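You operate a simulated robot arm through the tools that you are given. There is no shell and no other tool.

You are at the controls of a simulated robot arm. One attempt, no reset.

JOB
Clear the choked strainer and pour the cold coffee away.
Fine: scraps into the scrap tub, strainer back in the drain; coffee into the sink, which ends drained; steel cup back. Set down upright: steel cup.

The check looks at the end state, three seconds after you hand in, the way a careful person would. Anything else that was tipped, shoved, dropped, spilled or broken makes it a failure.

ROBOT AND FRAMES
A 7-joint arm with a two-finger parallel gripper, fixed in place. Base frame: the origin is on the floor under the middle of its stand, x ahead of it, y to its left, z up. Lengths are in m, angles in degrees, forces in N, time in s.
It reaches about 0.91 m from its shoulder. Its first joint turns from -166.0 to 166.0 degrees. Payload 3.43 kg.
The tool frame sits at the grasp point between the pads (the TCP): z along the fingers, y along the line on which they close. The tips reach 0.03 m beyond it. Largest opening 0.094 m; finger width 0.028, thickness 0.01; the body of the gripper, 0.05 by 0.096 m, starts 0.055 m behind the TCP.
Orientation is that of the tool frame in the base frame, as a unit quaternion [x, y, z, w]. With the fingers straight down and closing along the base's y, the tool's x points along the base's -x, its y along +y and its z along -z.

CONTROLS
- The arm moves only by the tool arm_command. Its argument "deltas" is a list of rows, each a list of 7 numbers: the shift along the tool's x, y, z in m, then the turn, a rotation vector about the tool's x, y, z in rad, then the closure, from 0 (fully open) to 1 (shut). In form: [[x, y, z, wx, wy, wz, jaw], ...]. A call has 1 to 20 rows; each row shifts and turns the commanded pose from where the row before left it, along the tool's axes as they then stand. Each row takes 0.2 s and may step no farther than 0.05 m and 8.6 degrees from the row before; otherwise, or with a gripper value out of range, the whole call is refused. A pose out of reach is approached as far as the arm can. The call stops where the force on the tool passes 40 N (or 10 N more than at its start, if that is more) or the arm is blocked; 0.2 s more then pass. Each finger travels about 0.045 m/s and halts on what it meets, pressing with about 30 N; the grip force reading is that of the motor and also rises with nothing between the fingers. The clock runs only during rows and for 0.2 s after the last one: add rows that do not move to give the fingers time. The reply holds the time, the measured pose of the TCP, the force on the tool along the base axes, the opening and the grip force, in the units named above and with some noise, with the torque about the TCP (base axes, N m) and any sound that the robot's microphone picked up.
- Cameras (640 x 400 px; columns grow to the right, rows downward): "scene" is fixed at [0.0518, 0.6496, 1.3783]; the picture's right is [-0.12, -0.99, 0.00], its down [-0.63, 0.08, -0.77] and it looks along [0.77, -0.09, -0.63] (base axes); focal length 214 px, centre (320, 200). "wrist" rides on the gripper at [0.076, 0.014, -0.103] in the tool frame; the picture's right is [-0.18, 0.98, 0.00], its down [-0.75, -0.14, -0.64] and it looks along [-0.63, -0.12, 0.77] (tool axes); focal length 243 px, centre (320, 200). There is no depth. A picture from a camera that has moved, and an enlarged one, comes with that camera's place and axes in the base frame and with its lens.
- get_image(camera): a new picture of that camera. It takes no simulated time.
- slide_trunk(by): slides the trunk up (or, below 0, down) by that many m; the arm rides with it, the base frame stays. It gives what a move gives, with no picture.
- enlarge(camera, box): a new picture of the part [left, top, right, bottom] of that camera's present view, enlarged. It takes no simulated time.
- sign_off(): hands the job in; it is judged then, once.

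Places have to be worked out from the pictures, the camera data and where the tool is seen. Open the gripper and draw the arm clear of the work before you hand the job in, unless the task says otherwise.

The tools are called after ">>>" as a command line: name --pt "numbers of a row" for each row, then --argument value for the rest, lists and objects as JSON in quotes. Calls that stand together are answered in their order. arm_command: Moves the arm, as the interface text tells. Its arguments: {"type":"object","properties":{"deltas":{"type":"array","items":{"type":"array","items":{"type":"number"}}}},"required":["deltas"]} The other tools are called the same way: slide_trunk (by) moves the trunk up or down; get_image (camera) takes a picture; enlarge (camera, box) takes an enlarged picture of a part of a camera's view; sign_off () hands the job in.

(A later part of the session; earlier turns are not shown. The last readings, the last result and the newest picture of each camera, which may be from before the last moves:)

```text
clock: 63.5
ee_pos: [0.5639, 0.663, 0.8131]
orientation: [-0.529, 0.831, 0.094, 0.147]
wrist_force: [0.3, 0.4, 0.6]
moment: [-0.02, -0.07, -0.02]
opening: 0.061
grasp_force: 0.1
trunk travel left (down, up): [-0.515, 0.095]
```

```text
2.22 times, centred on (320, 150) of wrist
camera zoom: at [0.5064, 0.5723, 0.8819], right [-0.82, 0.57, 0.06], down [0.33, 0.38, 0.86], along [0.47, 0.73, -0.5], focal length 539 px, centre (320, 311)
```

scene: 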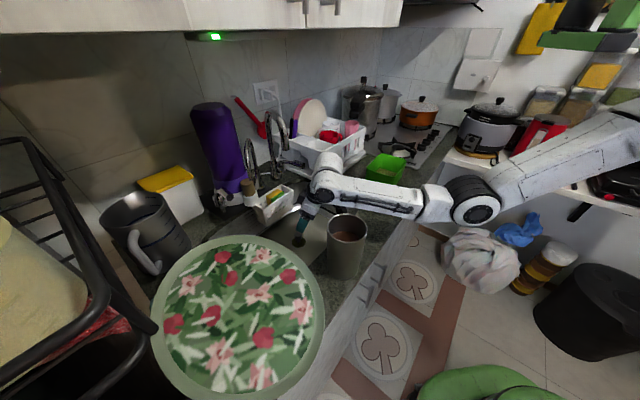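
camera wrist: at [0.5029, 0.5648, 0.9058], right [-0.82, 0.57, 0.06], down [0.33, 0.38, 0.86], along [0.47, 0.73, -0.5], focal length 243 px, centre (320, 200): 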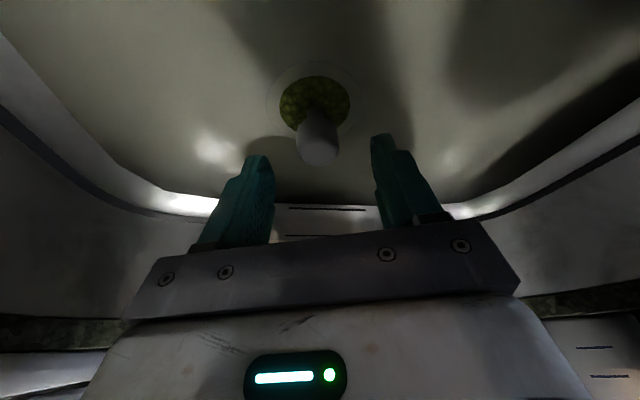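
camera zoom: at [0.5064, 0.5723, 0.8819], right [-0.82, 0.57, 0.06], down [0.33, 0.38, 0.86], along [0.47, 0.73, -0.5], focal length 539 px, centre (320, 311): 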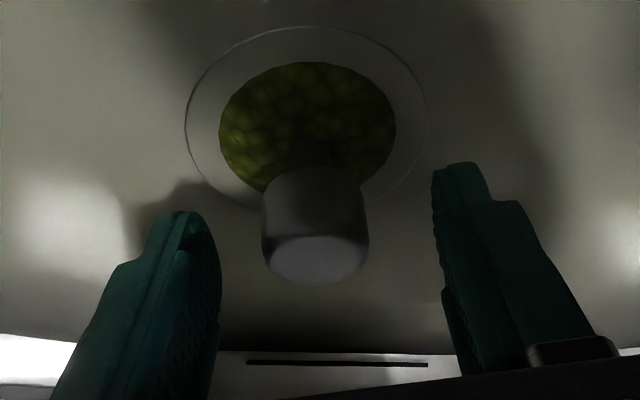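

The knob is between the fingers, slightly deeper than the TCP. I go 5 mm deeper and close gently.

>>> arm_command --pt "0 0 0.005 0 0 0 0.35" --pt "0 0 0 0 0 0 0.5" --pt "0 0 0 0 0 0 0.6" --pt "0 0 0 0 0 0 1" --pt "0 0 0 0 0 0 1" --pt "0 0 0 0 0 0 1" --pt "0 0 0 0 0 0 1"

>>> enlarge --camera "wrist" --box '[220, 60, 420, 240]'

```text
clock: 65.1
ee_pos: [0.5623, 0.6672, 0.8104]
orientation: [-0.531, 0.829, 0.097, 0.148]
wrist_force: [2.4, -1.0, 0.9]
moment: [-0.06, -0.14, 0.0]
opening: 0.0264
grasp_force: 30.1
out of reach, approached as far as the arm can: row 1
trunk travel left (down, up): [-0.515, 0.095]
```

```text
2.22 times, centred on (320, 150) of wrist
camera zoom: at [0.5044, 0.5752, 0.8802], right [-0.82, 0.57, 0.07], down [0.33, 0.38, 0.86], along [0.46, 0.73, -0.5], focal length 539 px, centre (320, 311)
```

zoom: 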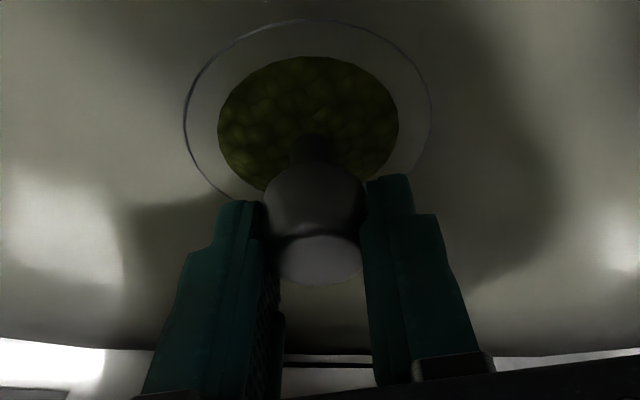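

The knob is gripped (26.4 mm, 30 N). I lift straight up 2 cm with the trunk and check that the strainer comes along.

>>> slide_trunk --by 0.02

>>> enlarge --camera "wrist" --box '[220, 40, 420, 240]'

>>> enlarge --camera "scene" --box '[250, 190, 346, 260]'

```text
clock: 65.8
ee_pos: [0.562, 0.6676, 0.8304]
orientation: [-0.531, 0.829, 0.097, 0.148]
wrist_force: [0.1, -0.1, -0.6]
moment: [0.0, -0.01, -0.01]
opening: 0.0264
grasp_force: 30.2
trunk travel left (down, up): [-0.535, 0.075]
```

```text
2.00 times, centred on (320, 140) of wrist
camera zoom: at [0.504, 0.5755, 0.9002], right [-0.82, 0.57, 0.07], down [0.33, 0.38, 0.86], along [0.46, 0.73, -0.5], focal length 485 px, centre (320, 320)
```

zoom: 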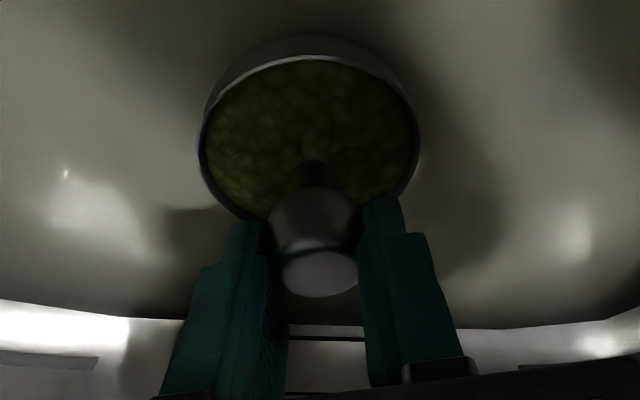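

```text
5.71 times, centred on (298, 225) of scene
camera zoom: at [0.0518, 0.6496, 1.3783], right [-0.12, -0.99, 0.0], down [-0.63, 0.08, -0.77], along [0.77, -0.09, -0.63], focal length 1226 px, centre (446, 57)
```

zoom: 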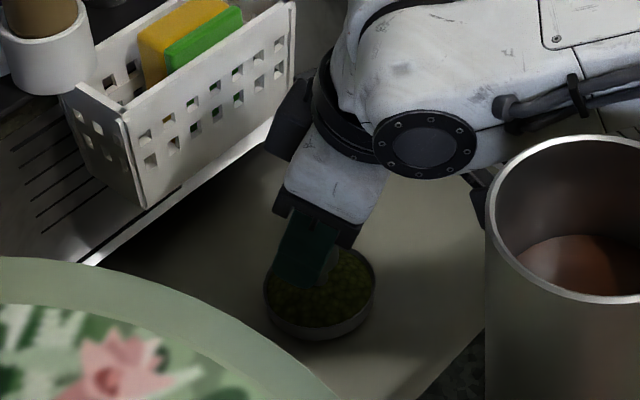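

The basket comes up level with the scraps in it. I lift another 4 cm and look at the underside clearance.

>>> slide_trunk --by 0.04

>>> enlarge --camera "scene" --box '[230, 130, 390, 260]'

>>> enlarge --camera "wrist" --box '[220, 40, 420, 240]'

```text
clock: 66.6
ee_pos: [0.5613, 0.6673, 0.8713]
orientation: [-0.531, 0.829, 0.096, 0.147]
wrist_force: [-0.2, 0.3, -0.7]
moment: [0.02, -0.01, 0.02]
opening: 0.0266
grasp_force: 30.2
trunk travel left (down, up): [-0.575, 0.035]
```

```text
3.08 times, centred on (310, 195) of scene
camera zoom: at [0.0518, 0.6496, 1.3783], right [-0.12, -0.99, 0.0], down [-0.63, 0.08, -0.77], along [0.77, -0.09, -0.63], focal length 660 px, centre (351, 215)
```

zoom: 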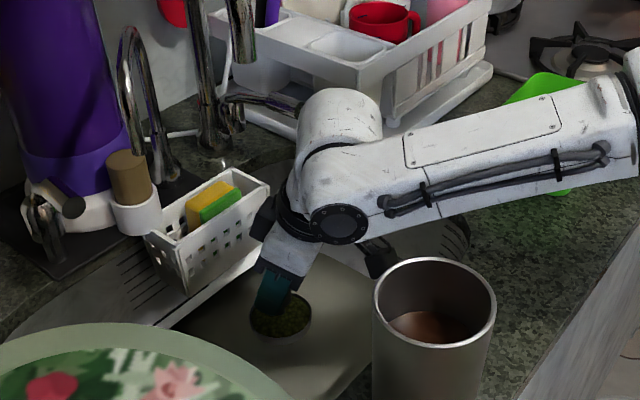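

```text
2.00 times, centred on (320, 140) of wrist
camera zoom: at [0.5042, 0.5754, 0.9401], right [-0.82, 0.57, 0.07], down [0.33, 0.38, 0.86], along [0.46, 0.73, -0.5], focal length 485 px, centre (320, 320)
```

zoom: 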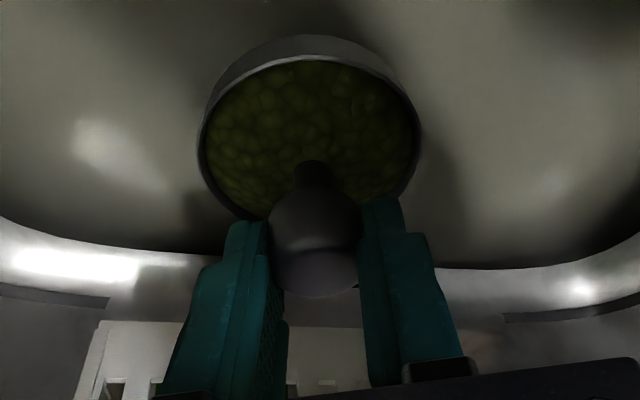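

The strainer is fully out. Keeping it level, I draw back from under the spout and then raise it clear of the counter.

>>> arm_command --pt "0.0095 -0.0019 -0.0035 0 0 0 1" --pt "0.019 -0.0038 -0.007 0 0 0 1" --pt "0.019 -0.0038 -0.007 0 0 0 1" --pt "0.019 -0.0038 -0.007 0 0 0 1" --pt "0.0095 -0.0019 -0.0035 0 0 0 1" --pt "-0.0035 0 -0.0094 0 0 0 1" --pt "-0.0069 0 -0.0188 0 0 0 1" --pt "-0.0069 0 -0.0188 0 0 0 1" --pt "-0.0069 0 -0.0188 0 0 0 1" --pt "-0.0069 0 -0.0188 0 0 0 1" --pt "-0.0069 0 -0.0188 0 0 0 1" --pt "-0.0069 0 -0.0188 0 0 0 1" --pt "-0.0069 0 -0.0188 0 0 0 1" --pt "-0.0069 0 -0.0188 0 0 0 1" --pt "-0.0069 0 -0.0188 0 0 0 1" --pt "-0.0035 0 -0.0094 0 0 0 1" --pt "0 0 0 0 0 0 1"

>>> get_image --camera "scene"

>>> get_image --camera "wrist"

```text
clock: 70.2
ee_pos: [0.542, 0.5852, 1.0706]
orientation: [-0.532, 0.829, 0.096, 0.147]
wrist_force: [0.1, -0.3, -0.9]
moment: [0.02, 0.01, -0.01]
opening: 0.0265
grasp_force: 29.8
trunk travel left (down, up): [-0.575, 0.035]
```

```text
taken
```

scene: 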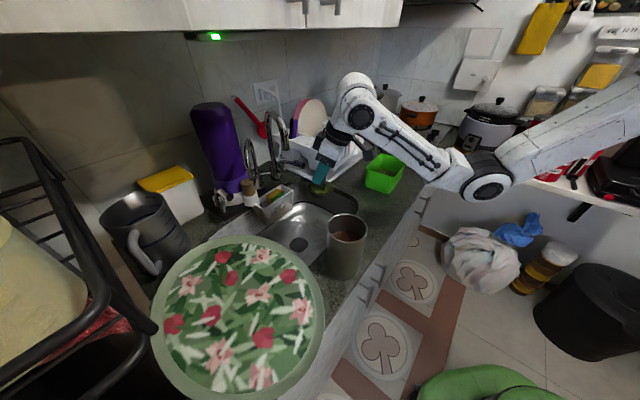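

```text
taken
camera wrist: at [0.4842, 0.4943, 1.1404], right [-0.82, 0.57, 0.07], down [0.33, 0.38, 0.86], along [0.46, 0.73, -0.5], focal length 243 px, centre (320, 200)
```

wrist: 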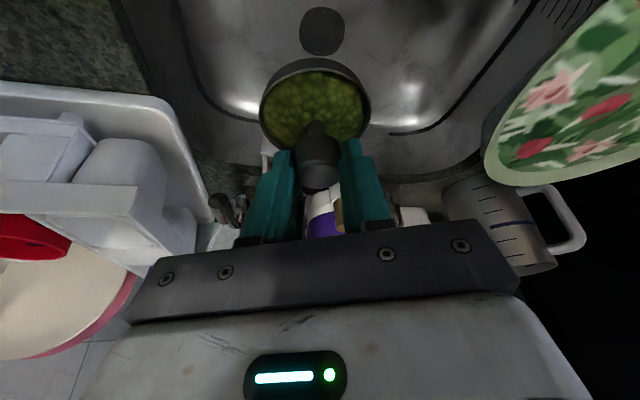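

The basket is clear and level, with the open drain visible behind it. I carry it slowly toward the tub (centre re-estimated at about (0.712, 0.320), rim z≈0.98), staying level at TCP ≈1.10.

>>> arm_command --pt "0.0062 -0.011 -0.0036 0 0 0 1" --pt "0.01238 -0.0221 -0.00729 0 0 0 1" --pt "0.01238 -0.0221 -0.00729 0 0 0 1" --pt "0.01238 -0.0221 -0.00729 0 0 0 1" --pt "0.01238 -0.0221 -0.00729 0 0 0 1" --pt "0.01238 -0.0221 -0.00729 0 0 0 1" --pt "0.01238 -0.0221 -0.00729 0 0 0 1" --pt "0.01238 -0.0221 -0.00729 0 0 0 1" --pt "0.01238 -0.0221 -0.00729 0 0 0 1" --pt "0.01238 -0.0221 -0.00729 0 0 0 1" --pt "0.01238 -0.0221 -0.00729 0 0 0 1" --pt "0.01238 -0.0221 -0.00729 0 0 0 1" --pt "0.0062 -0.011 -0.0036 0 0 0 1" --pt "0 0 0 0 0 0 1"

>>> get_image --camera "scene"

>>> get_image --camera "wrist"

```text
clock: 73.2
ee_pos: [0.7135, 0.322, 1.1012]
orientation: [-0.533, 0.828, 0.097, 0.148]
wrist_force: [-0.6, 0.7, -1.5]
moment: [0.01, -0.04, -0.01]
opening: 0.0264
grasp_force: 30.0
trunk travel left (down, up): [-0.575, 0.035]
```

```text
taken
```

scene: 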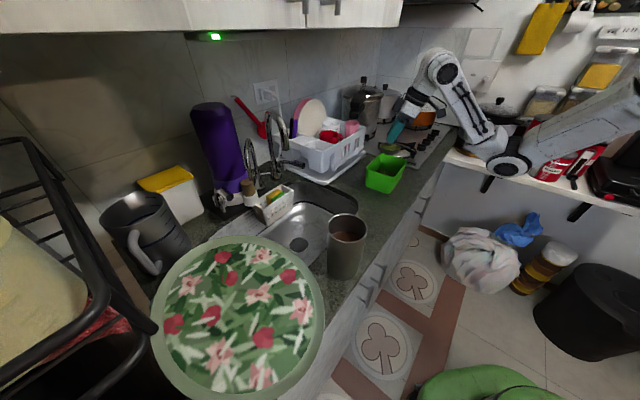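

```text
taken
camera wrist: at [0.6562, 0.2296, 1.1695], right [-0.82, 0.57, 0.07], down [0.33, 0.38, 0.86], along [0.46, 0.73, -0.5], focal length 243 px, centre (320, 200)
```

wrist: 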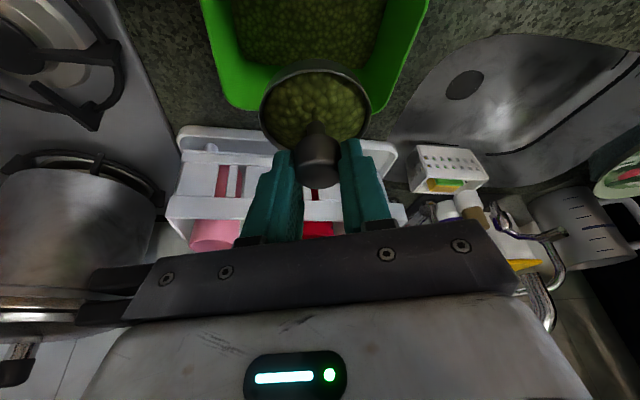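

The strainer is near the tub. I'll enlarge both views to fix the tub's rim relative to the strainer.

>>> enlarge --camera "scene" --box '[350, 110, 446, 200]'

>>> enlarge --camera "wrist" --box '[180, 0, 450, 150]'

```text
4.44 times, centred on (398, 155) of scene
camera zoom: at [0.0518, 0.6496, 1.3783], right [-0.12, -0.99, 0.0], down [-0.63, 0.08, -0.77], along [0.77, -0.09, -0.63], focal length 953 px, centre (-27, 400)
```

zoom: 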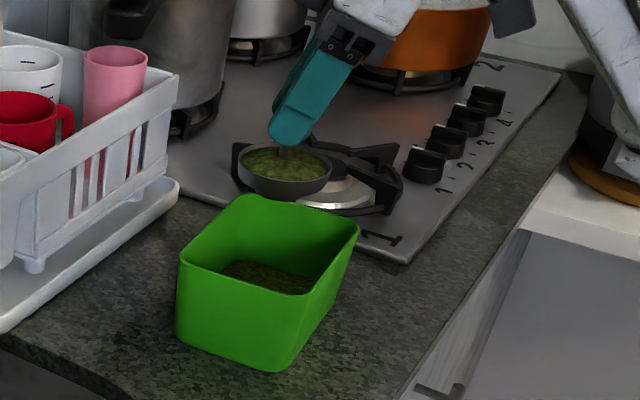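

```text
2.37 times, centred on (315, 75) of wrist
camera zoom: at [0.6562, 0.2296, 1.1695], right [-0.82, 0.57, 0.07], down [0.33, 0.38, 0.86], along [0.46, 0.73, -0.5], focal length 575 px, centre (332, 496)
```

zoom: 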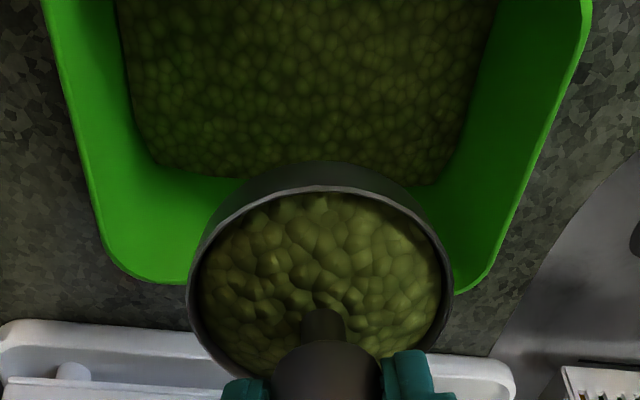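

The tub's rim centre works out at (0.709, 0.327), z≈0.981; the strainer is right above it. I now yaw the hand 40° about the vertical (keeping the basket level) while rising 5 cm, so that the later tilt keeps the camera to the side.

>>> arm_command --pt "-0.00346 0 -0.00938 -0.0483 0.0004 -0.131 1" --pt "-0.00346 0 -0.00938 -0.0483 0.0004 -0.131 1" --pt "-0.00346 0 -0.00938 -0.0483 0.0004 -0.131 1" --pt "-0.00346 0 -0.00938 -0.0483 0.0004 -0.131 1" --pt "-0.00346 0 -0.00938 -0.0483 0.0004 -0.131 1" --pt "-0.0057 0.0227 0.0021 0 0 0 1" --pt "0 0 0 0 0 0 1"

>>> slide_trunk --by -0.05

>>> get_image --camera "scene"

>>> get_image --camera "wrist"

```text
clock: 74.8
ee_pos: [0.6887, 0.3218, 1.1507]
orientation: [0.783, -0.596, -0.141, -0.106]
wrist_force: [0.3, -0.2, -0.2]
moment: [-0.01, -0.01, -0.02]
opening: 0.0267
grasp_force: 30.2
trunk travel left (down, up): [-0.575, 0.035]
```

```text
clock: 75.7
ee_pos: [0.689, 0.3206, 1.1019]
orientation: [0.783, -0.596, -0.141, -0.105]
wrist_force: [0.1, 0.1, -1.7]
moment: [-0.03, 0.03, 0.0]
opening: 0.0267
grasp_force: 29.7
trunk travel left (down, up): [-0.525, 0.085]
```

```text
taken
```

scene: 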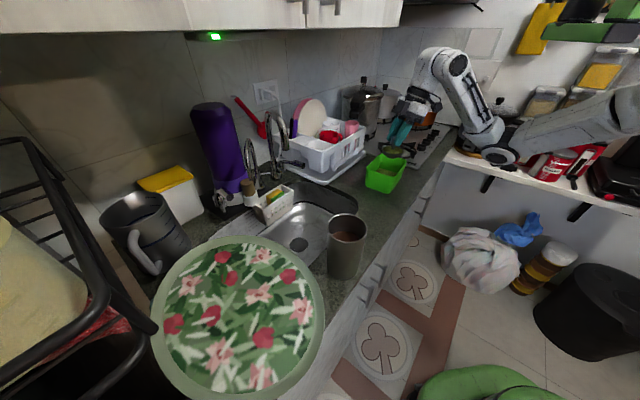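

```text
taken
camera wrist: at [0.7039, 0.2143, 1.1703], right [-0.99, -0.1, 0.07], down [0.01, 0.5, 0.86], along [-0.12, 0.86, -0.5], focal length 243 px, centre (320, 200)
```

wrist: 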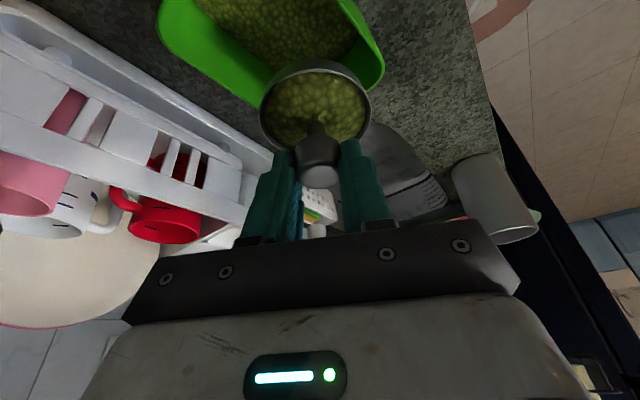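

Orientation and centring are as planned. I match the rehearsed trunk height (arm up 5 cm, trunk down 5 cm) before tilting.

>>> arm_command --pt "-0.00346 0 -0.00938 0 0 0 1" --pt "-0.00692 0 -0.01876 0 0 0 1" --pt "-0.00692 0 -0.01876 0 0 0 1" --pt "0 0 0 0 0 0 1"

>>> slide_trunk --by -0.05

>>> enlarge --camera "scene" --box '[350, 100, 446, 200]'

```text
clock: 76.7
ee_pos: [0.6889, 0.3206, 1.1495]
orientation: [0.783, -0.596, -0.142, -0.106]
wrist_force: [0.5, 0.3, -0.5]
moment: [-0.04, 0.0, -0.01]
opening: 0.0264
grasp_force: 30.0
trunk travel left (down, up): [-0.525, 0.085]
```

```text
clock: 77.6
ee_pos: [0.6898, 0.3202, 1.1003]
orientation: [0.783, -0.596, -0.143, -0.106]
wrist_force: [-0.1, -0.1, -0.1]
moment: [0.0, -0.01, 0.02]
opening: 0.0264
grasp_force: 29.5
trunk travel left (down, up): [-0.475, 0.135]
```

```text
4.00 times, centred on (398, 150) of scene
camera zoom: at [0.0518, 0.6496, 1.3783], right [-0.12, -0.99, 0.0], down [-0.63, 0.08, -0.77], along [0.77, -0.09, -0.63], focal length 858 px, centre (8, 400)
```

zoom: 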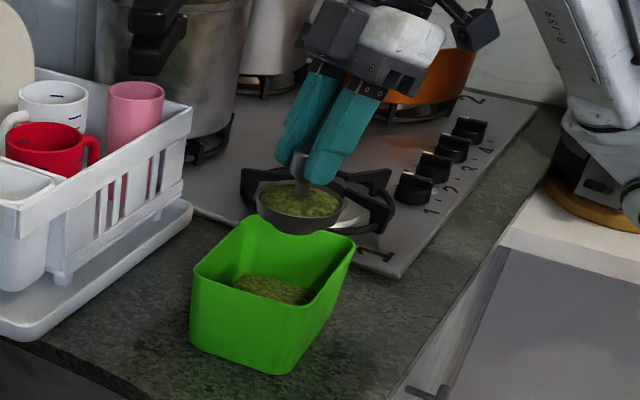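

The strainer hangs level over the tub. I begin the tilt: 40° first, then look.

>>> arm_command --pt "0 0 0 0.1313 0 -0.0484 1" --pt "0 0 0 0.1313 0 -0.0484 1" --pt "0 0 0 0.1313 0 -0.0484 1" --pt "0 0 0 0.1313 0 -0.0484 1" --pt "0 0 0 0.1313 0 -0.0484 1" --pt "0 0 0 0 0 0 1"

>>> enlarge --camera "scene" --box '[350, 100, 446, 200]'

>>> get_image --camera "wrist"

```text
clock: 79.0
ee_pos: [0.6893, 0.3207, 1.0999]
orientation: [0.772, -0.513, 0.072, -0.369]
wrist_force: [0.5, 0.2, -0.8]
moment: [0.01, -0.03, 0.03]
opening: 0.0267
grasp_force: 29.8
trunk travel left (down, up): [-0.475, 0.135]
```

```text
4.00 times, centred on (398, 150) of scene
camera zoom: at [0.0518, 0.6496, 1.3783], right [-0.12, -0.99, 0.0], down [-0.63, 0.08, -0.77], along [0.77, -0.09, -0.63], focal length 858 px, centre (8, 400)
```

zoom: 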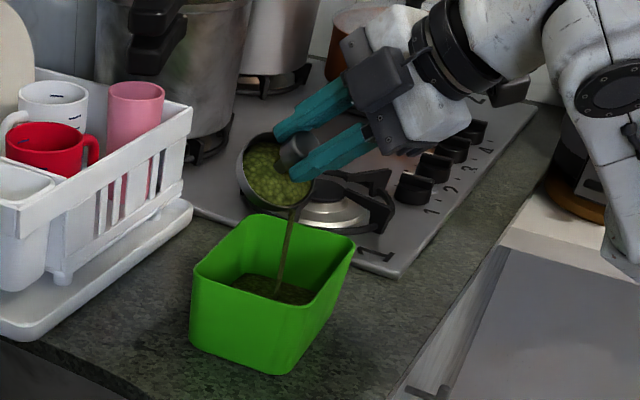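

```text
taken
camera wrist: at [0.6648, 0.2029, 1.1442], right [-0.81, -0.04, -0.58], down [-0.56, 0.35, 0.75], along [0.17, 0.94, -0.31], focal length 243 px, centre (320, 200)
```

wrist: 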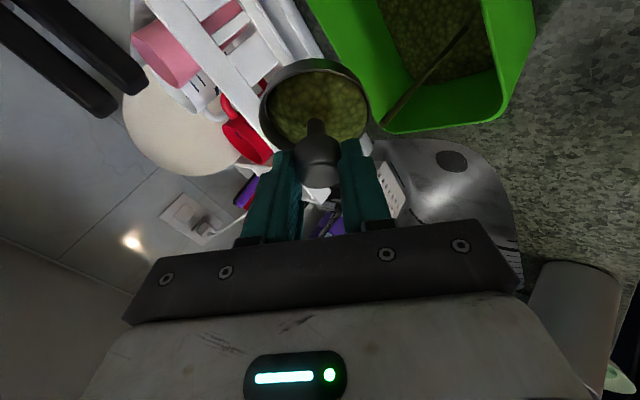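

A stream of scraps is running from the low edge straight into the tub. I keep tilting slowly to 90° while it pours.

>>> arm_command --pt "0 0 0 0 0 0 1" --pt "0 0 0 0.0657 0 -0.0242 1" --pt "0 0 0 0.0657 0 -0.0242 1" --pt "0 0 0 0.0657 0 -0.0242 1" --pt "0 0 0 0.0657 0 -0.0242 1" --pt "0 0 0 0 0 0 1" --pt "0 0 0 0.0657 0 -0.0242 1" --pt "0 0 0 0.0657 0 -0.0242 1" --pt "0 0 0 0.0657 0 -0.0242 1" --pt "0 0 0 0.0657 0 -0.0242 1" --pt "0 0 0 0 0 0 1"

>>> enlarge --camera "scene" --box '[350, 100, 446, 200]'

>>> get_image --camera "wrist"

```text
clock: 81.4
ee_pos: [0.6912, 0.3203, 1.0989]
orientation: [0.696, -0.4, 0.237, -0.548]
wrist_force: [-0.3, 0.4, -0.3]
moment: [0.0, 0.03, 0.02]
opening: 0.0264
grasp_force: 30.4
trunk travel left (down, up): [-0.475, 0.135]
```

```text
4.00 times, centred on (398, 150) of scene
camera zoom: at [0.0518, 0.6496, 1.3783], right [-0.12, -0.99, 0.0], down [-0.63, 0.08, -0.77], along [0.77, -0.09, -0.63], focal length 858 px, centre (8, 400)
```

zoom: 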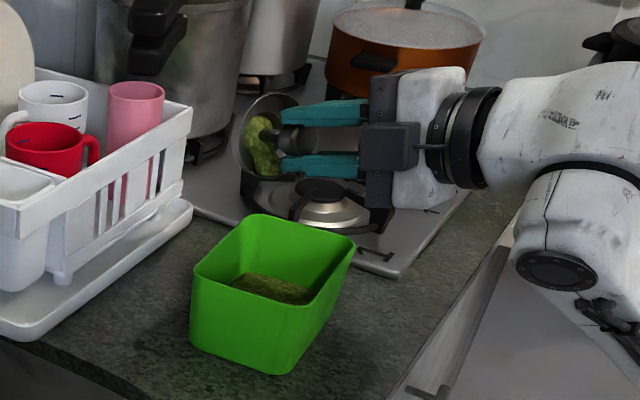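

```text
taken
camera wrist: at [0.6506, 0.1982, 1.1073], right [-0.4, 0.07, -0.92], down [-0.88, 0.26, 0.4], along [0.27, 0.96, -0.04], focal length 243 px, centre (320, 200)
```

wrist: 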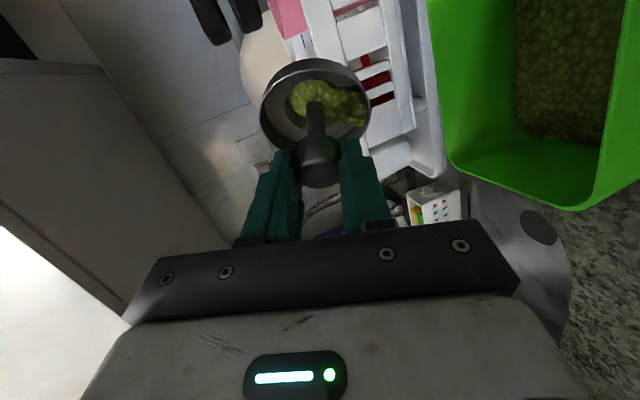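

Part of the scraps remain in the basket at ~72°. I continue tilting past horizontal with pauses.

>>> arm_command --pt "0 0 0 0.0657 0 -0.0242 1" --pt "0 0 0 0.0657 0 -0.0242 1" --pt "0 0 0 0.0657 0 -0.0242 1" --pt "0 0 0 0.0657 0 -0.0242 1" --pt "0 0 0 0 0 0 1" --pt "0 0 0 0.0657 0 -0.0242 1" --pt "0 0 0 0.0657 0 -0.0242 1" --pt "0 0 0 0.0657 0 -0.0242 1" --pt "0 0 0 0.0657 0 -0.0242 1" --pt "0 0 0 0 0 0 1"

>>> enlarge --camera "scene" --box '[350, 100, 446, 200]'

>>> get_image --camera "wrist"

```text
clock: 83.6
ee_pos: [0.6893, 0.3199, 1.0999]
orientation: [-0.565, 0.257, -0.383, 0.684]
wrist_force: [0.0, -0.1, -0.1]
moment: [0.01, -0.01, 0.0]
opening: 0.0265
grasp_force: 29.9
trunk travel left (down, up): [-0.475, 0.135]
```

```text
4.00 times, centred on (398, 150) of scene
camera zoom: at [0.0518, 0.6496, 1.3783], right [-0.12, -0.99, 0.0], down [-0.63, 0.08, -0.77], along [0.77, -0.09, -0.63], focal length 858 px, centre (8, 400)
```

zoom: 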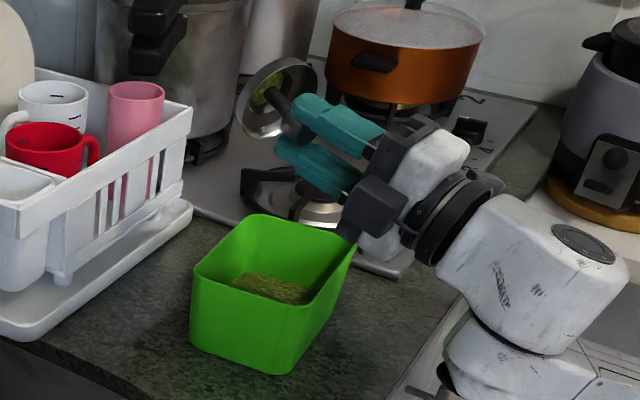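

```text
taken
camera wrist: at [0.656, 0.2002, 1.069], right [0.12, 0.22, -0.97], down [-0.97, 0.23, -0.07], along [0.21, 0.95, 0.24], focal length 243 px, centre (320, 200)
```

wrist: 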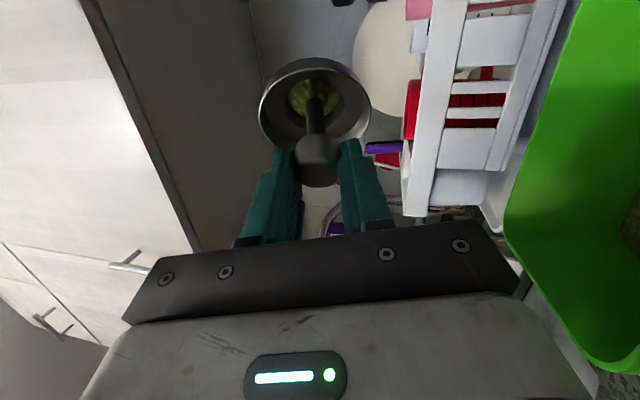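

Only a bit remains around the stem at ~104°. I rise 2 cm for hand clearance and tilt on to ~132° with pauses.

>>> arm_command --pt "0.0016 -0.0194 0.0046 0 0 0 1" --pt "0 0 0 0.0985 0 -0.0363 1" --pt "0 0 0 0.0985 0 -0.0363 1" --pt "0 0 0 0.0985 0 -0.0363 1" --pt "0 0 0 0 0 0 1" --pt "0 0 0 0.0985 0 -0.0363 1" --pt "0 0 0 0.0657 0 -0.0242 1" --pt "0 0 0 0 0 0 1" --pt "0 0 0 0 0 0 1" --pt "0 0 0 0 0 0 1"

>>> enlarge --camera "scene" --box '[350, 100, 446, 200]'

>>> get_image --camera "wrist"

```text
clock: 85.8
ee_pos: [0.6905, 0.3209, 1.1191]
orientation: [-0.415, 0.115, -0.488, 0.759]
wrist_force: [0.0, 0.1, 0.2]
moment: [0.02, 0.01, 0.01]
opening: 0.0265
grasp_force: 30.1
trunk travel left (down, up): [-0.475, 0.135]
```

```text
4.00 times, centred on (398, 150) of scene
camera zoom: at [0.0518, 0.6496, 1.3783], right [-0.12, -0.99, 0.0], down [-0.63, 0.08, -0.77], along [0.77, -0.09, -0.63], focal length 858 px, centre (8, 400)
```

zoom: 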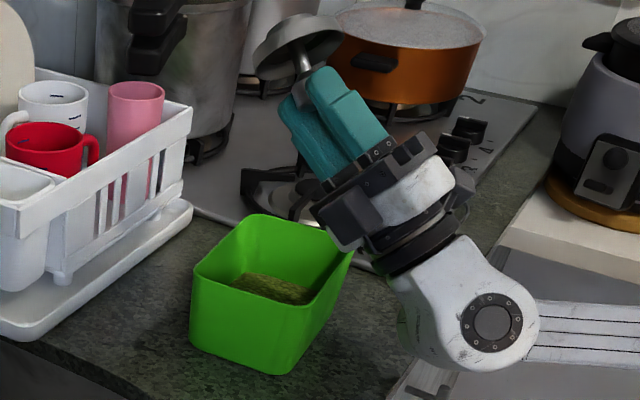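

```text
taken
camera wrist: at [0.6774, 0.2064, 1.0619], right [0.54, 0.33, -0.77], down [-0.84, 0.27, -0.47], along [0.05, 0.9, 0.42], focal length 243 px, centre (320, 200)
```

wrist: 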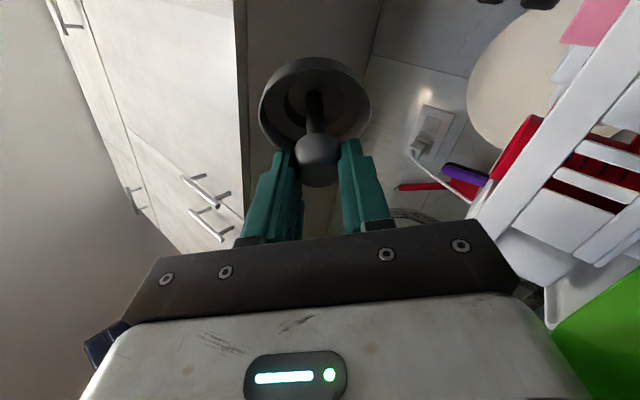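

The basket looks empty now. I'll zoom to confirm and check that no scraps landed outside.

>>> enlarge --camera "wrist" --box '[250, 50, 380, 150]'

>>> enlarge --camera "scene" --box '[355, 145, 435, 205]'

```text
4.00 times, centred on (315, 100) of wrist
camera zoom: at [0.6774, 0.2064, 1.0619], right [0.54, 0.33, -0.77], down [-0.84, 0.27, -0.47], along [0.05, 0.9, 0.42], focal length 970 px, centre (340, 600)
```

zoom: 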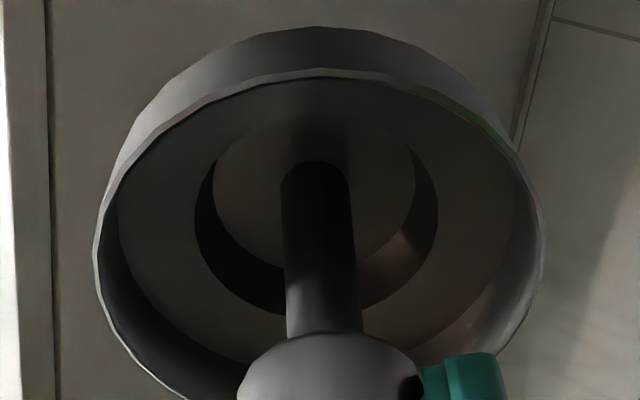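

```text
6.67 times, centred on (395, 175) of scene
camera zoom: at [0.0518, 0.6496, 1.3783], right [-0.12, -0.99, 0.0], down [-0.63, 0.08, -0.77], along [0.77, -0.09, -0.63], focal length 1430 px, centre (-180, 367)
```

zoom: 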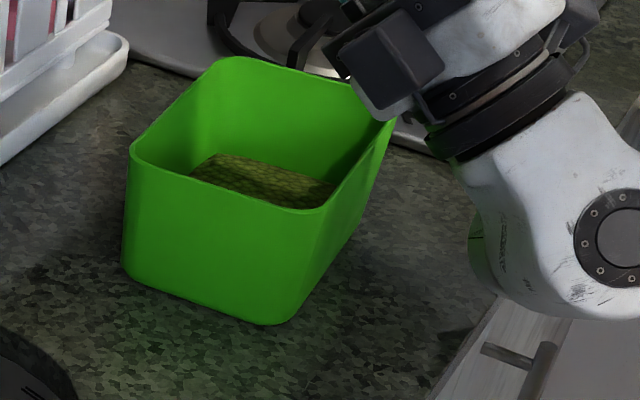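

The strainer is empty and the tub area is clean. I reverse the tilt fully back to level (2.31 rad in total).

>>> arm_command --pt "0 0 0 -0.1354 0 0.05 1" --pt "0 0 0 -0.1354 0 0.05 1" --pt "0 0 0 -0.1354 0 0.05 1" --pt "0 0 0 -0.1354 0 0.05 1" --pt "0 0 0 -0.1354 0 0.05 1" --pt "0 0 0 -0.1354 0 0.05 1" --pt "0 0 0 -0.1354 0 0.05 1" --pt "0 0 0 -0.1354 0 0.05 1" --pt "0 0 0 -0.1354 0 0.05 1" --pt "0 0 0 -0.1354 0 0.05 1" --pt "0 0 0 -0.1354 0 0.05 1" --pt "0 0 0 -0.1354 0 0.05 1" --pt "0 0 0 -0.1354 0 0.05 1" --pt "0 0 0 -0.1354 0 0.05 1" --pt "0 0 0 -0.1354 0 0.05 1" --pt "0 0 0 -0.1354 0 0.05 1" --pt "0 0 0 0 0 0 1"

>>> enlarge --camera "scene" --box '[350, 100, 446, 200]'

>>> get_image --camera "wrist"

```text
clock: 89.4
ee_pos: [0.6894, 0.3207, 1.1204]
orientation: [0.783, -0.596, -0.142, -0.105]
wrist_force: [-0.4, 0.0, -0.6]
moment: [-0.02, 0.0, 0.0]
opening: 0.0263
grasp_force: 30.0
trunk travel left (down, up): [-0.475, 0.135]
```

```text
4.00 times, centred on (398, 150) of scene
camera zoom: at [0.0518, 0.6496, 1.3783], right [-0.12, -0.99, 0.0], down [-0.63, 0.08, -0.77], along [0.77, -0.09, -0.63], focal length 858 px, centre (8, 400)
```

zoom: 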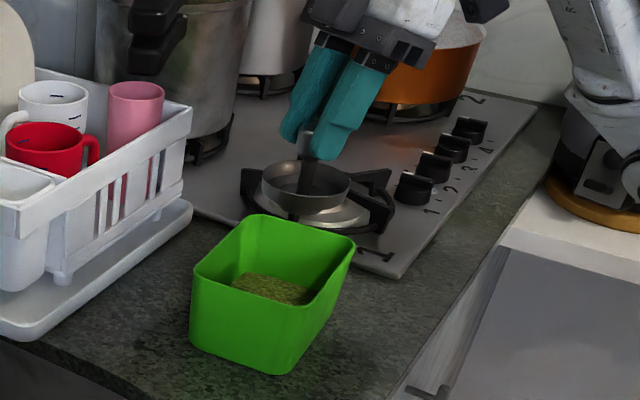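

```text
taken
camera wrist: at [0.705, 0.2134, 1.19], right [-0.99, -0.09, 0.07], down [0.01, 0.51, 0.86], along [-0.12, 0.86, -0.5], focal length 243 px, centre (320, 200)
```

wrist: 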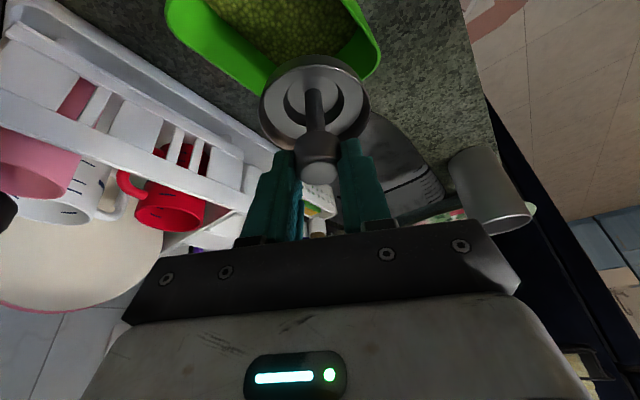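

Level and empty. I yaw back 40° and carry the strainer back to the pre-drain point in front of the spout.

>>> arm_command --pt "0 0 0 0.0483 -0.0004 0.131 1" --pt "0 0 0 0.0483 -0.0004 0.131 1" --pt "0 0 0 0.0483 -0.0004 0.131 1" --pt "0 0 0 0.0483 -0.0004 0.131 1" --pt "0 0 0 0.0483 -0.0004 0.131 1" --pt "-0.01496 0.02373 0.00877 0 0 0 1" --pt "-0.01496 0.02373 0.00877 0 0 0 1" --pt "-0.01496 0.02373 0.00877 0 0 0 1" --pt "-0.01496 0.02373 0.00877 0 0 0 1" --pt "-0.01496 0.02373 0.00877 0 0 0 1" --pt "-0.01496 0.02373 0.00877 0 0 0 1" --pt "-0.01496 0.02373 0.00877 0 0 0 1" --pt "-0.01496 0.02373 0.00877 0 0 0 1" --pt "-0.01496 0.02373 0.00877 0 0 0 1" --pt "-0.01496 0.02373 0.00877 0 0 0 1" --pt "0 0 0 0 0 0 1"

>>> get_image --camera "scene"

>>> get_image --camera "wrist"

```text
clock: 92.8
ee_pos: [0.5463, 0.5755, 1.0906]
orientation: [-0.531, 0.829, 0.096, 0.148]
wrist_force: [-0.2, -0.3, -0.2]
moment: [0.01, -0.01, 0.0]
opening: 0.0263
grasp_force: 30.2
trunk travel left (down, up): [-0.475, 0.135]
```

```text
taken
```

scene: 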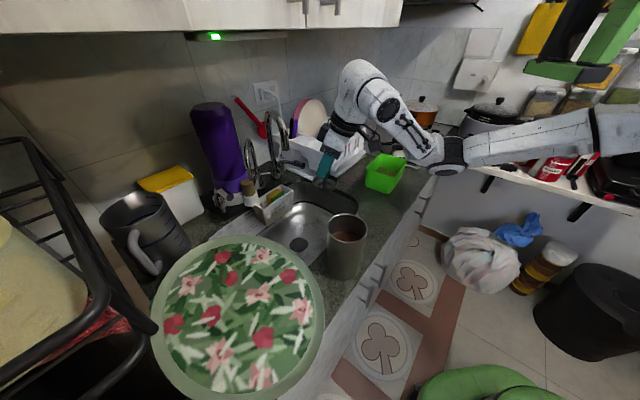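

```text
taken
camera wrist: at [0.4878, 0.4833, 1.1602], right [-0.82, 0.57, 0.07], down [0.33, 0.38, 0.86], along [0.46, 0.73, -0.5], focal length 243 px, centre (320, 200)
```

wrist: 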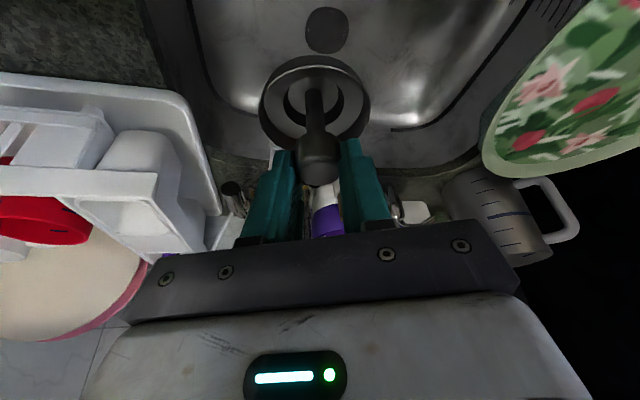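

Same held pose as at pick-up. I lower to z≈0.885 inside the sink in front of the spout, then check.

>>> arm_command --pt "0.0071 0.0007 0.02174 0 0 0 1" --pt "0.0071 0.0007 0.02174 0 0 0 1" --pt "0.0071 0.0007 0.02174 0 0 0 1" --pt "0.0071 0.0007 0.02174 0 0 0 1" --pt "0.0071 0.0007 0.02174 0 0 0 1" --pt "0.0071 0.0007 0.02174 0 0 0 1" --pt "0.0071 0.0007 0.02174 0 0 0 1" --pt "0.0071 0.0007 0.02174 0 0 0 1" --pt "0.0071 0.0007 0.02174 0 0 0 1" --pt "0 0 0 0 0 0 1"

>>> get_image --camera "scene"

>>> get_image --camera "wrist"

```text
clock: 95.0
ee_pos: [0.5417, 0.5835, 0.884]
orientation: [-0.532, 0.828, 0.097, 0.147]
wrist_force: [0.1, 0.1, 0.0]
moment: [-0.02, -0.01, 0.01]
opening: 0.0265
grasp_force: 30.0
trunk travel left (down, up): [-0.475, 0.135]
```

```text
taken
```

scene: 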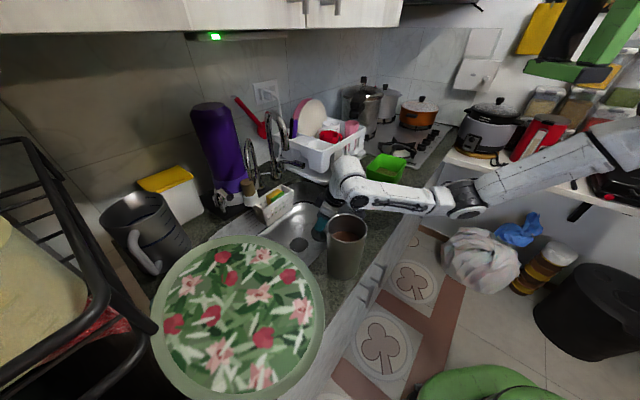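

```text
taken
camera wrist: at [0.4848, 0.4928, 0.9542], right [-0.82, 0.57, 0.07], down [0.33, 0.38, 0.86], along [0.46, 0.73, -0.5], focal length 243 px, centre (320, 200)
```

wrist: 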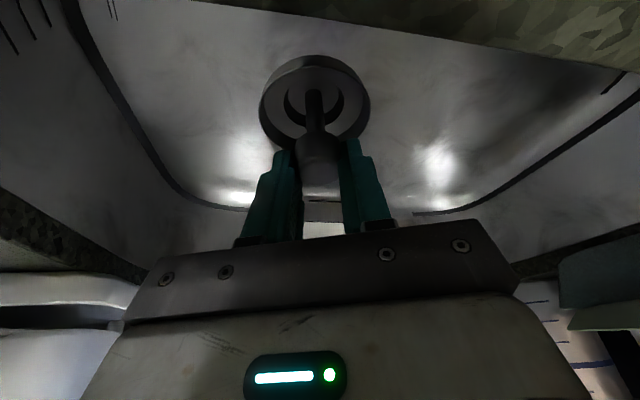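

All clear. I slide under the spout to directly above the drain at this height.

>>> arm_command --pt "-0.0195 0.0043 0.0072 0 0 0 1" --pt "-0.0195 0.0043 0.0072 0 0 0 1" --pt "-0.0195 0.0043 0.0072 0 0 0 1" --pt "-0.0195 0.0043 0.0072 0 0 0 1" --pt "0 0 0 0 0 0 1"

>>> get_image --camera "wrist"

>>> enlarge --camera "scene" --box '[230, 130, 390, 260]'

```text
clock: 96.2
ee_pos: [0.5617, 0.6666, 0.8845]
orientation: [-0.532, 0.828, 0.097, 0.147]
wrist_force: [0.5, 0.4, -0.4]
moment: [-0.02, 0.05, -0.01]
opening: 0.0264
grasp_force: 29.7
trunk travel left (down, up): [-0.475, 0.135]
```

```text
taken
camera wrist: at [0.5038, 0.5762, 0.9552], right [-0.82, 0.57, 0.07], down [0.33, 0.38, 0.86], along [0.46, 0.73, -0.5], focal length 243 px, centre (320, 200)
```

wrist: 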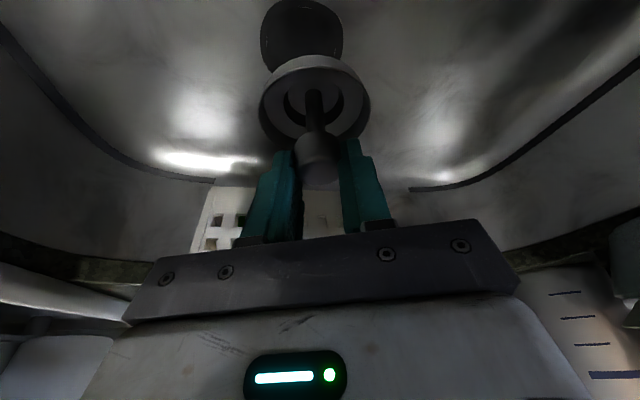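

```text
3.08 times, centred on (310, 195) of scene
camera zoom: at [0.0518, 0.6496, 1.3783], right [-0.12, -0.99, 0.0], down [-0.63, 0.08, -0.77], along [0.77, -0.09, -0.63], focal length 660 px, centre (351, 215)
```

zoom: 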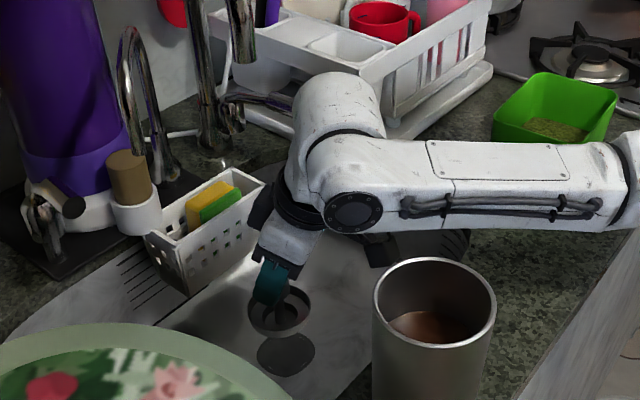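

The strainer is aligned with the hole as at lift-off. I lower straight down toward the seat, pausing at z≈0.835.

>>> arm_command --pt "0.00346 0 0.00938 0 0 0 1" --pt "0.00346 0 0.00938 0 0 0 1" --pt "0.00346 0 0.00938 0 0 0 1" --pt "0.00346 0 0.00938 0 0 0 1" --pt "0.00346 0 0.00938 0 0 0 1" --pt "0 0 0 0 0 0 1"

>>> enlarge --camera "wrist" --box '[220, 20, 420, 200]'

>>> enlarge --camera "scene" --box '[260, 200, 340, 260]'

```text
clock: 97.6
ee_pos: [0.5601, 0.6683, 0.8364]
orientation: [-0.532, 0.828, 0.096, 0.147]
wrist_force: [-0.3, 0.1, 0.0]
moment: [0.0, 0.01, -0.03]
opening: 0.026
grasp_force: 30.1
trunk travel left (down, up): [-0.475, 0.135]
```

```text
2.22 times, centred on (320, 110) of wrist
camera zoom: at [0.5027, 0.5762, 0.9047], right [-0.82, 0.57, 0.07], down [0.33, 0.38, 0.86], along [0.46, 0.73, -0.5], focal length 539 px, centre (320, 400)
```

zoom: 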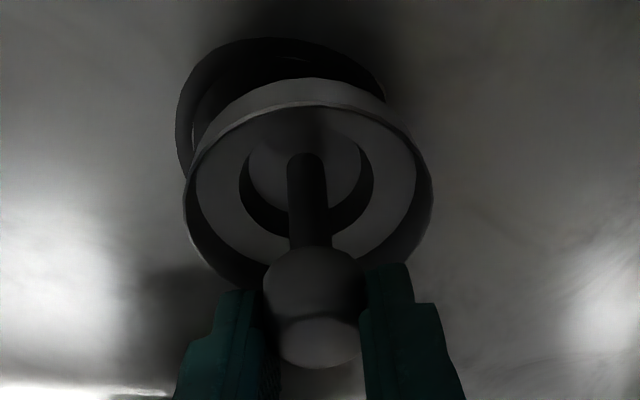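

```text
6.67 times, centred on (300, 230) of scene
camera zoom: at [0.0518, 0.6496, 1.3783], right [-0.12, -0.99, 0.0], down [-0.63, 0.08, -0.77], along [0.77, -0.09, -0.63], focal length 1430 px, centre (453, 0)
```

zoom: 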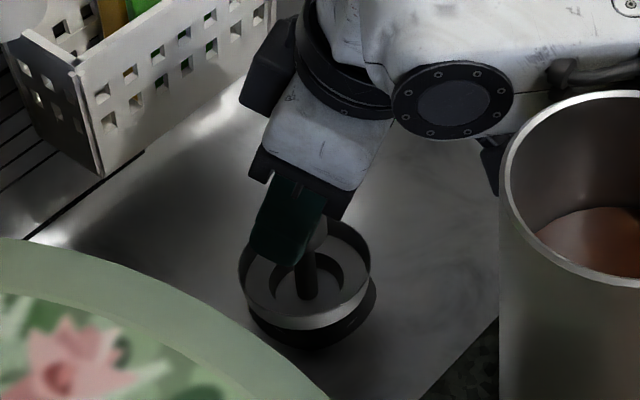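

The hole appears about 5–6 mm to the image-left of the basket, mostly along the finger-closing axis. I shift 5 mm that way and re-check.

>>> arm_command --pt "0 -0.005 0 0 0 0 1" --pt "0 0 0 0 0 0 1"

>>> enlarge --camera "wrist" --box '[220, 20, 420, 200]'

>>> enlarge --camera "scene" --box '[276, 212, 324, 252]'

```text
clock: 98.2
ee_pos: [0.5648, 0.6659, 0.8354]
orientation: [-0.531, 0.829, 0.096, 0.146]
wrist_force: [-0.3, 0.0, -1.3]
moment: [0.0, -0.03, -0.02]
opening: 0.0262
grasp_force: 29.8
trunk travel left (down, up): [-0.475, 0.135]
```

```text
2.22 times, centred on (320, 110) of wrist
camera zoom: at [0.5074, 0.5741, 0.9049], right [-0.82, 0.57, 0.07], down [0.33, 0.38, 0.86], along [0.46, 0.73, -0.5], focal length 539 px, centre (320, 400)
```

zoom: 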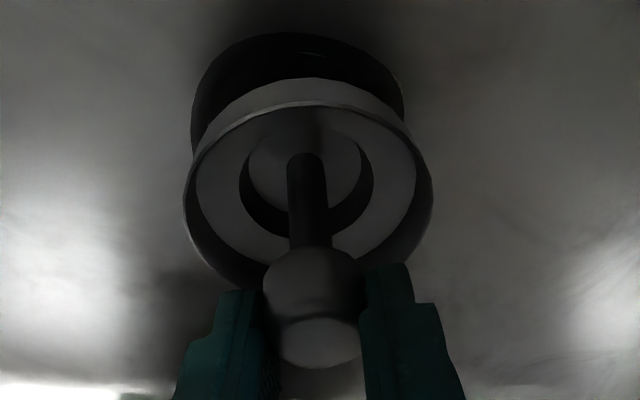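

```text
10.00 times, centred on (300, 232) of scene
camera zoom: at [0.0518, 0.6496, 1.3783], right [-0.12, -0.99, 0.0], down [-0.63, 0.08, -0.77], along [0.77, -0.09, -0.63], focal length 2145 px, centre (520, -120)
```

zoom: 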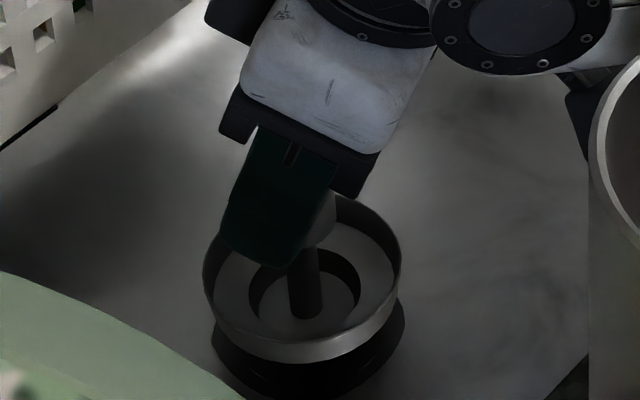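

Now aligned to within ~2 mm. I make a last 2 mm correction and lower 1 cm.

>>> arm_command --pt "0.0015 -0.0013 0 0 0 0 1" --pt "0.00346 0 0.00938 0 0 0 1" --pt "0 0 0 0 0 0 1"

>>> enlarge --camera "wrist" --box '[220, 20, 420, 200]'

>>> enlarge --camera "scene" --box '[276, 215, 324, 255]'

```text
clock: 99.0
ee_pos: [0.5661, 0.6643, 0.824]
orientation: [-0.531, 0.829, 0.096, 0.147]
wrist_force: [0.6, -0.1, -0.1]
moment: [-0.01, 0.0, -0.02]
opening: 0.0259
grasp_force: 30.4
trunk travel left (down, up): [-0.475, 0.135]
```

```text
2.22 times, centred on (320, 110) of wrist
camera zoom: at [0.5083, 0.5721, 0.8939], right [-0.82, 0.57, 0.07], down [0.33, 0.38, 0.86], along [0.46, 0.73, -0.5], focal length 539 px, centre (320, 400)
```

zoom: 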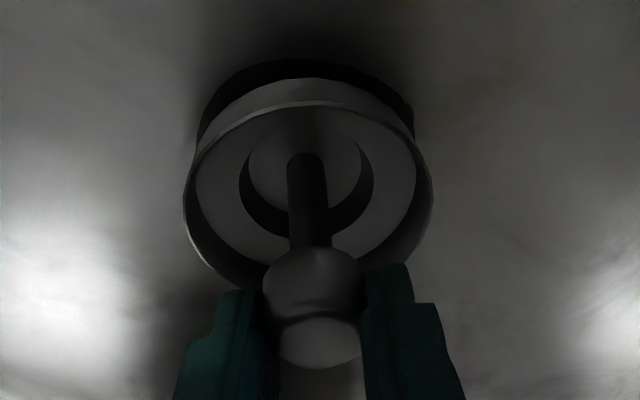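

```text
10.00 times, centred on (300, 235) of scene
camera zoom: at [0.0518, 0.6496, 1.3783], right [-0.12, -0.99, 0.0], down [-0.63, 0.08, -0.77], along [0.77, -0.09, -0.63], focal length 2145 px, centre (520, -150)
```

zoom: 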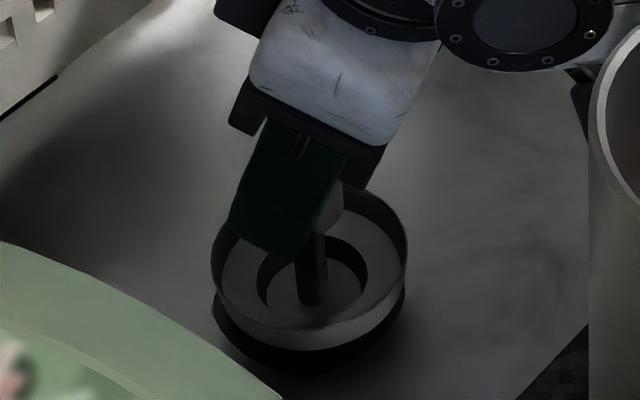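

Alignment looks good in both views. I lower in 4 mm steps, watching force.

>>> arm_command --pt "0.00138 0 0.00375 0 0 0 1" --pt "0.00138 0 0.00375 0 0 0 1" --pt "0 0 0 0 0 0 1"

>>> enlarge --camera "wrist" --box '[220, 20, 420, 200]'

>>> enlarge --camera "scene" --box '[276, 215, 324, 255]'

```text
clock: 99.8
ee_pos: [0.5668, 0.6634, 0.8168]
orientation: [-0.532, 0.829, 0.096, 0.147]
wrist_force: [-0.4, -0.6, -1.0]
moment: [0.04, 0.0, 0.01]
opening: 0.0259
grasp_force: 29.6
trunk travel left (down, up): [-0.475, 0.135]
```

```text
2.22 times, centred on (320, 110) of wrist
camera zoom: at [0.5088, 0.5719, 0.8863], right [-0.82, 0.57, 0.07], down [0.33, 0.38, 0.86], along [0.46, 0.73, -0.5], focal length 539 px, centre (320, 400)
```

zoom: 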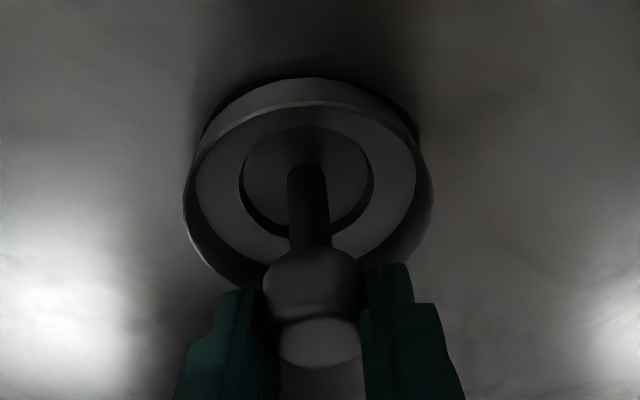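

```text
10.00 times, centred on (300, 235) of scene
camera zoom: at [0.0518, 0.6496, 1.3783], right [-0.12, -0.99, 0.0], down [-0.63, 0.08, -0.77], along [0.77, -0.09, -0.63], focal length 2145 px, centre (520, -150)
```

zoom: 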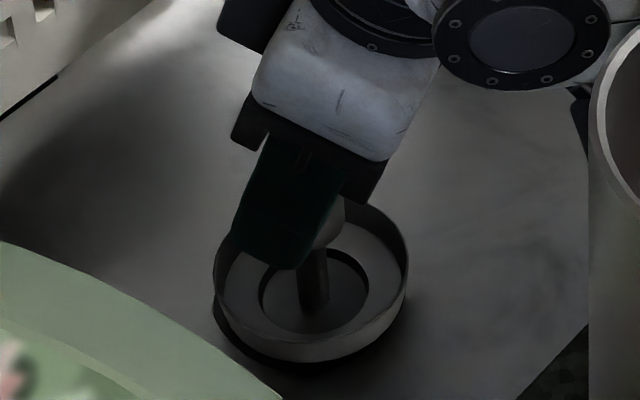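

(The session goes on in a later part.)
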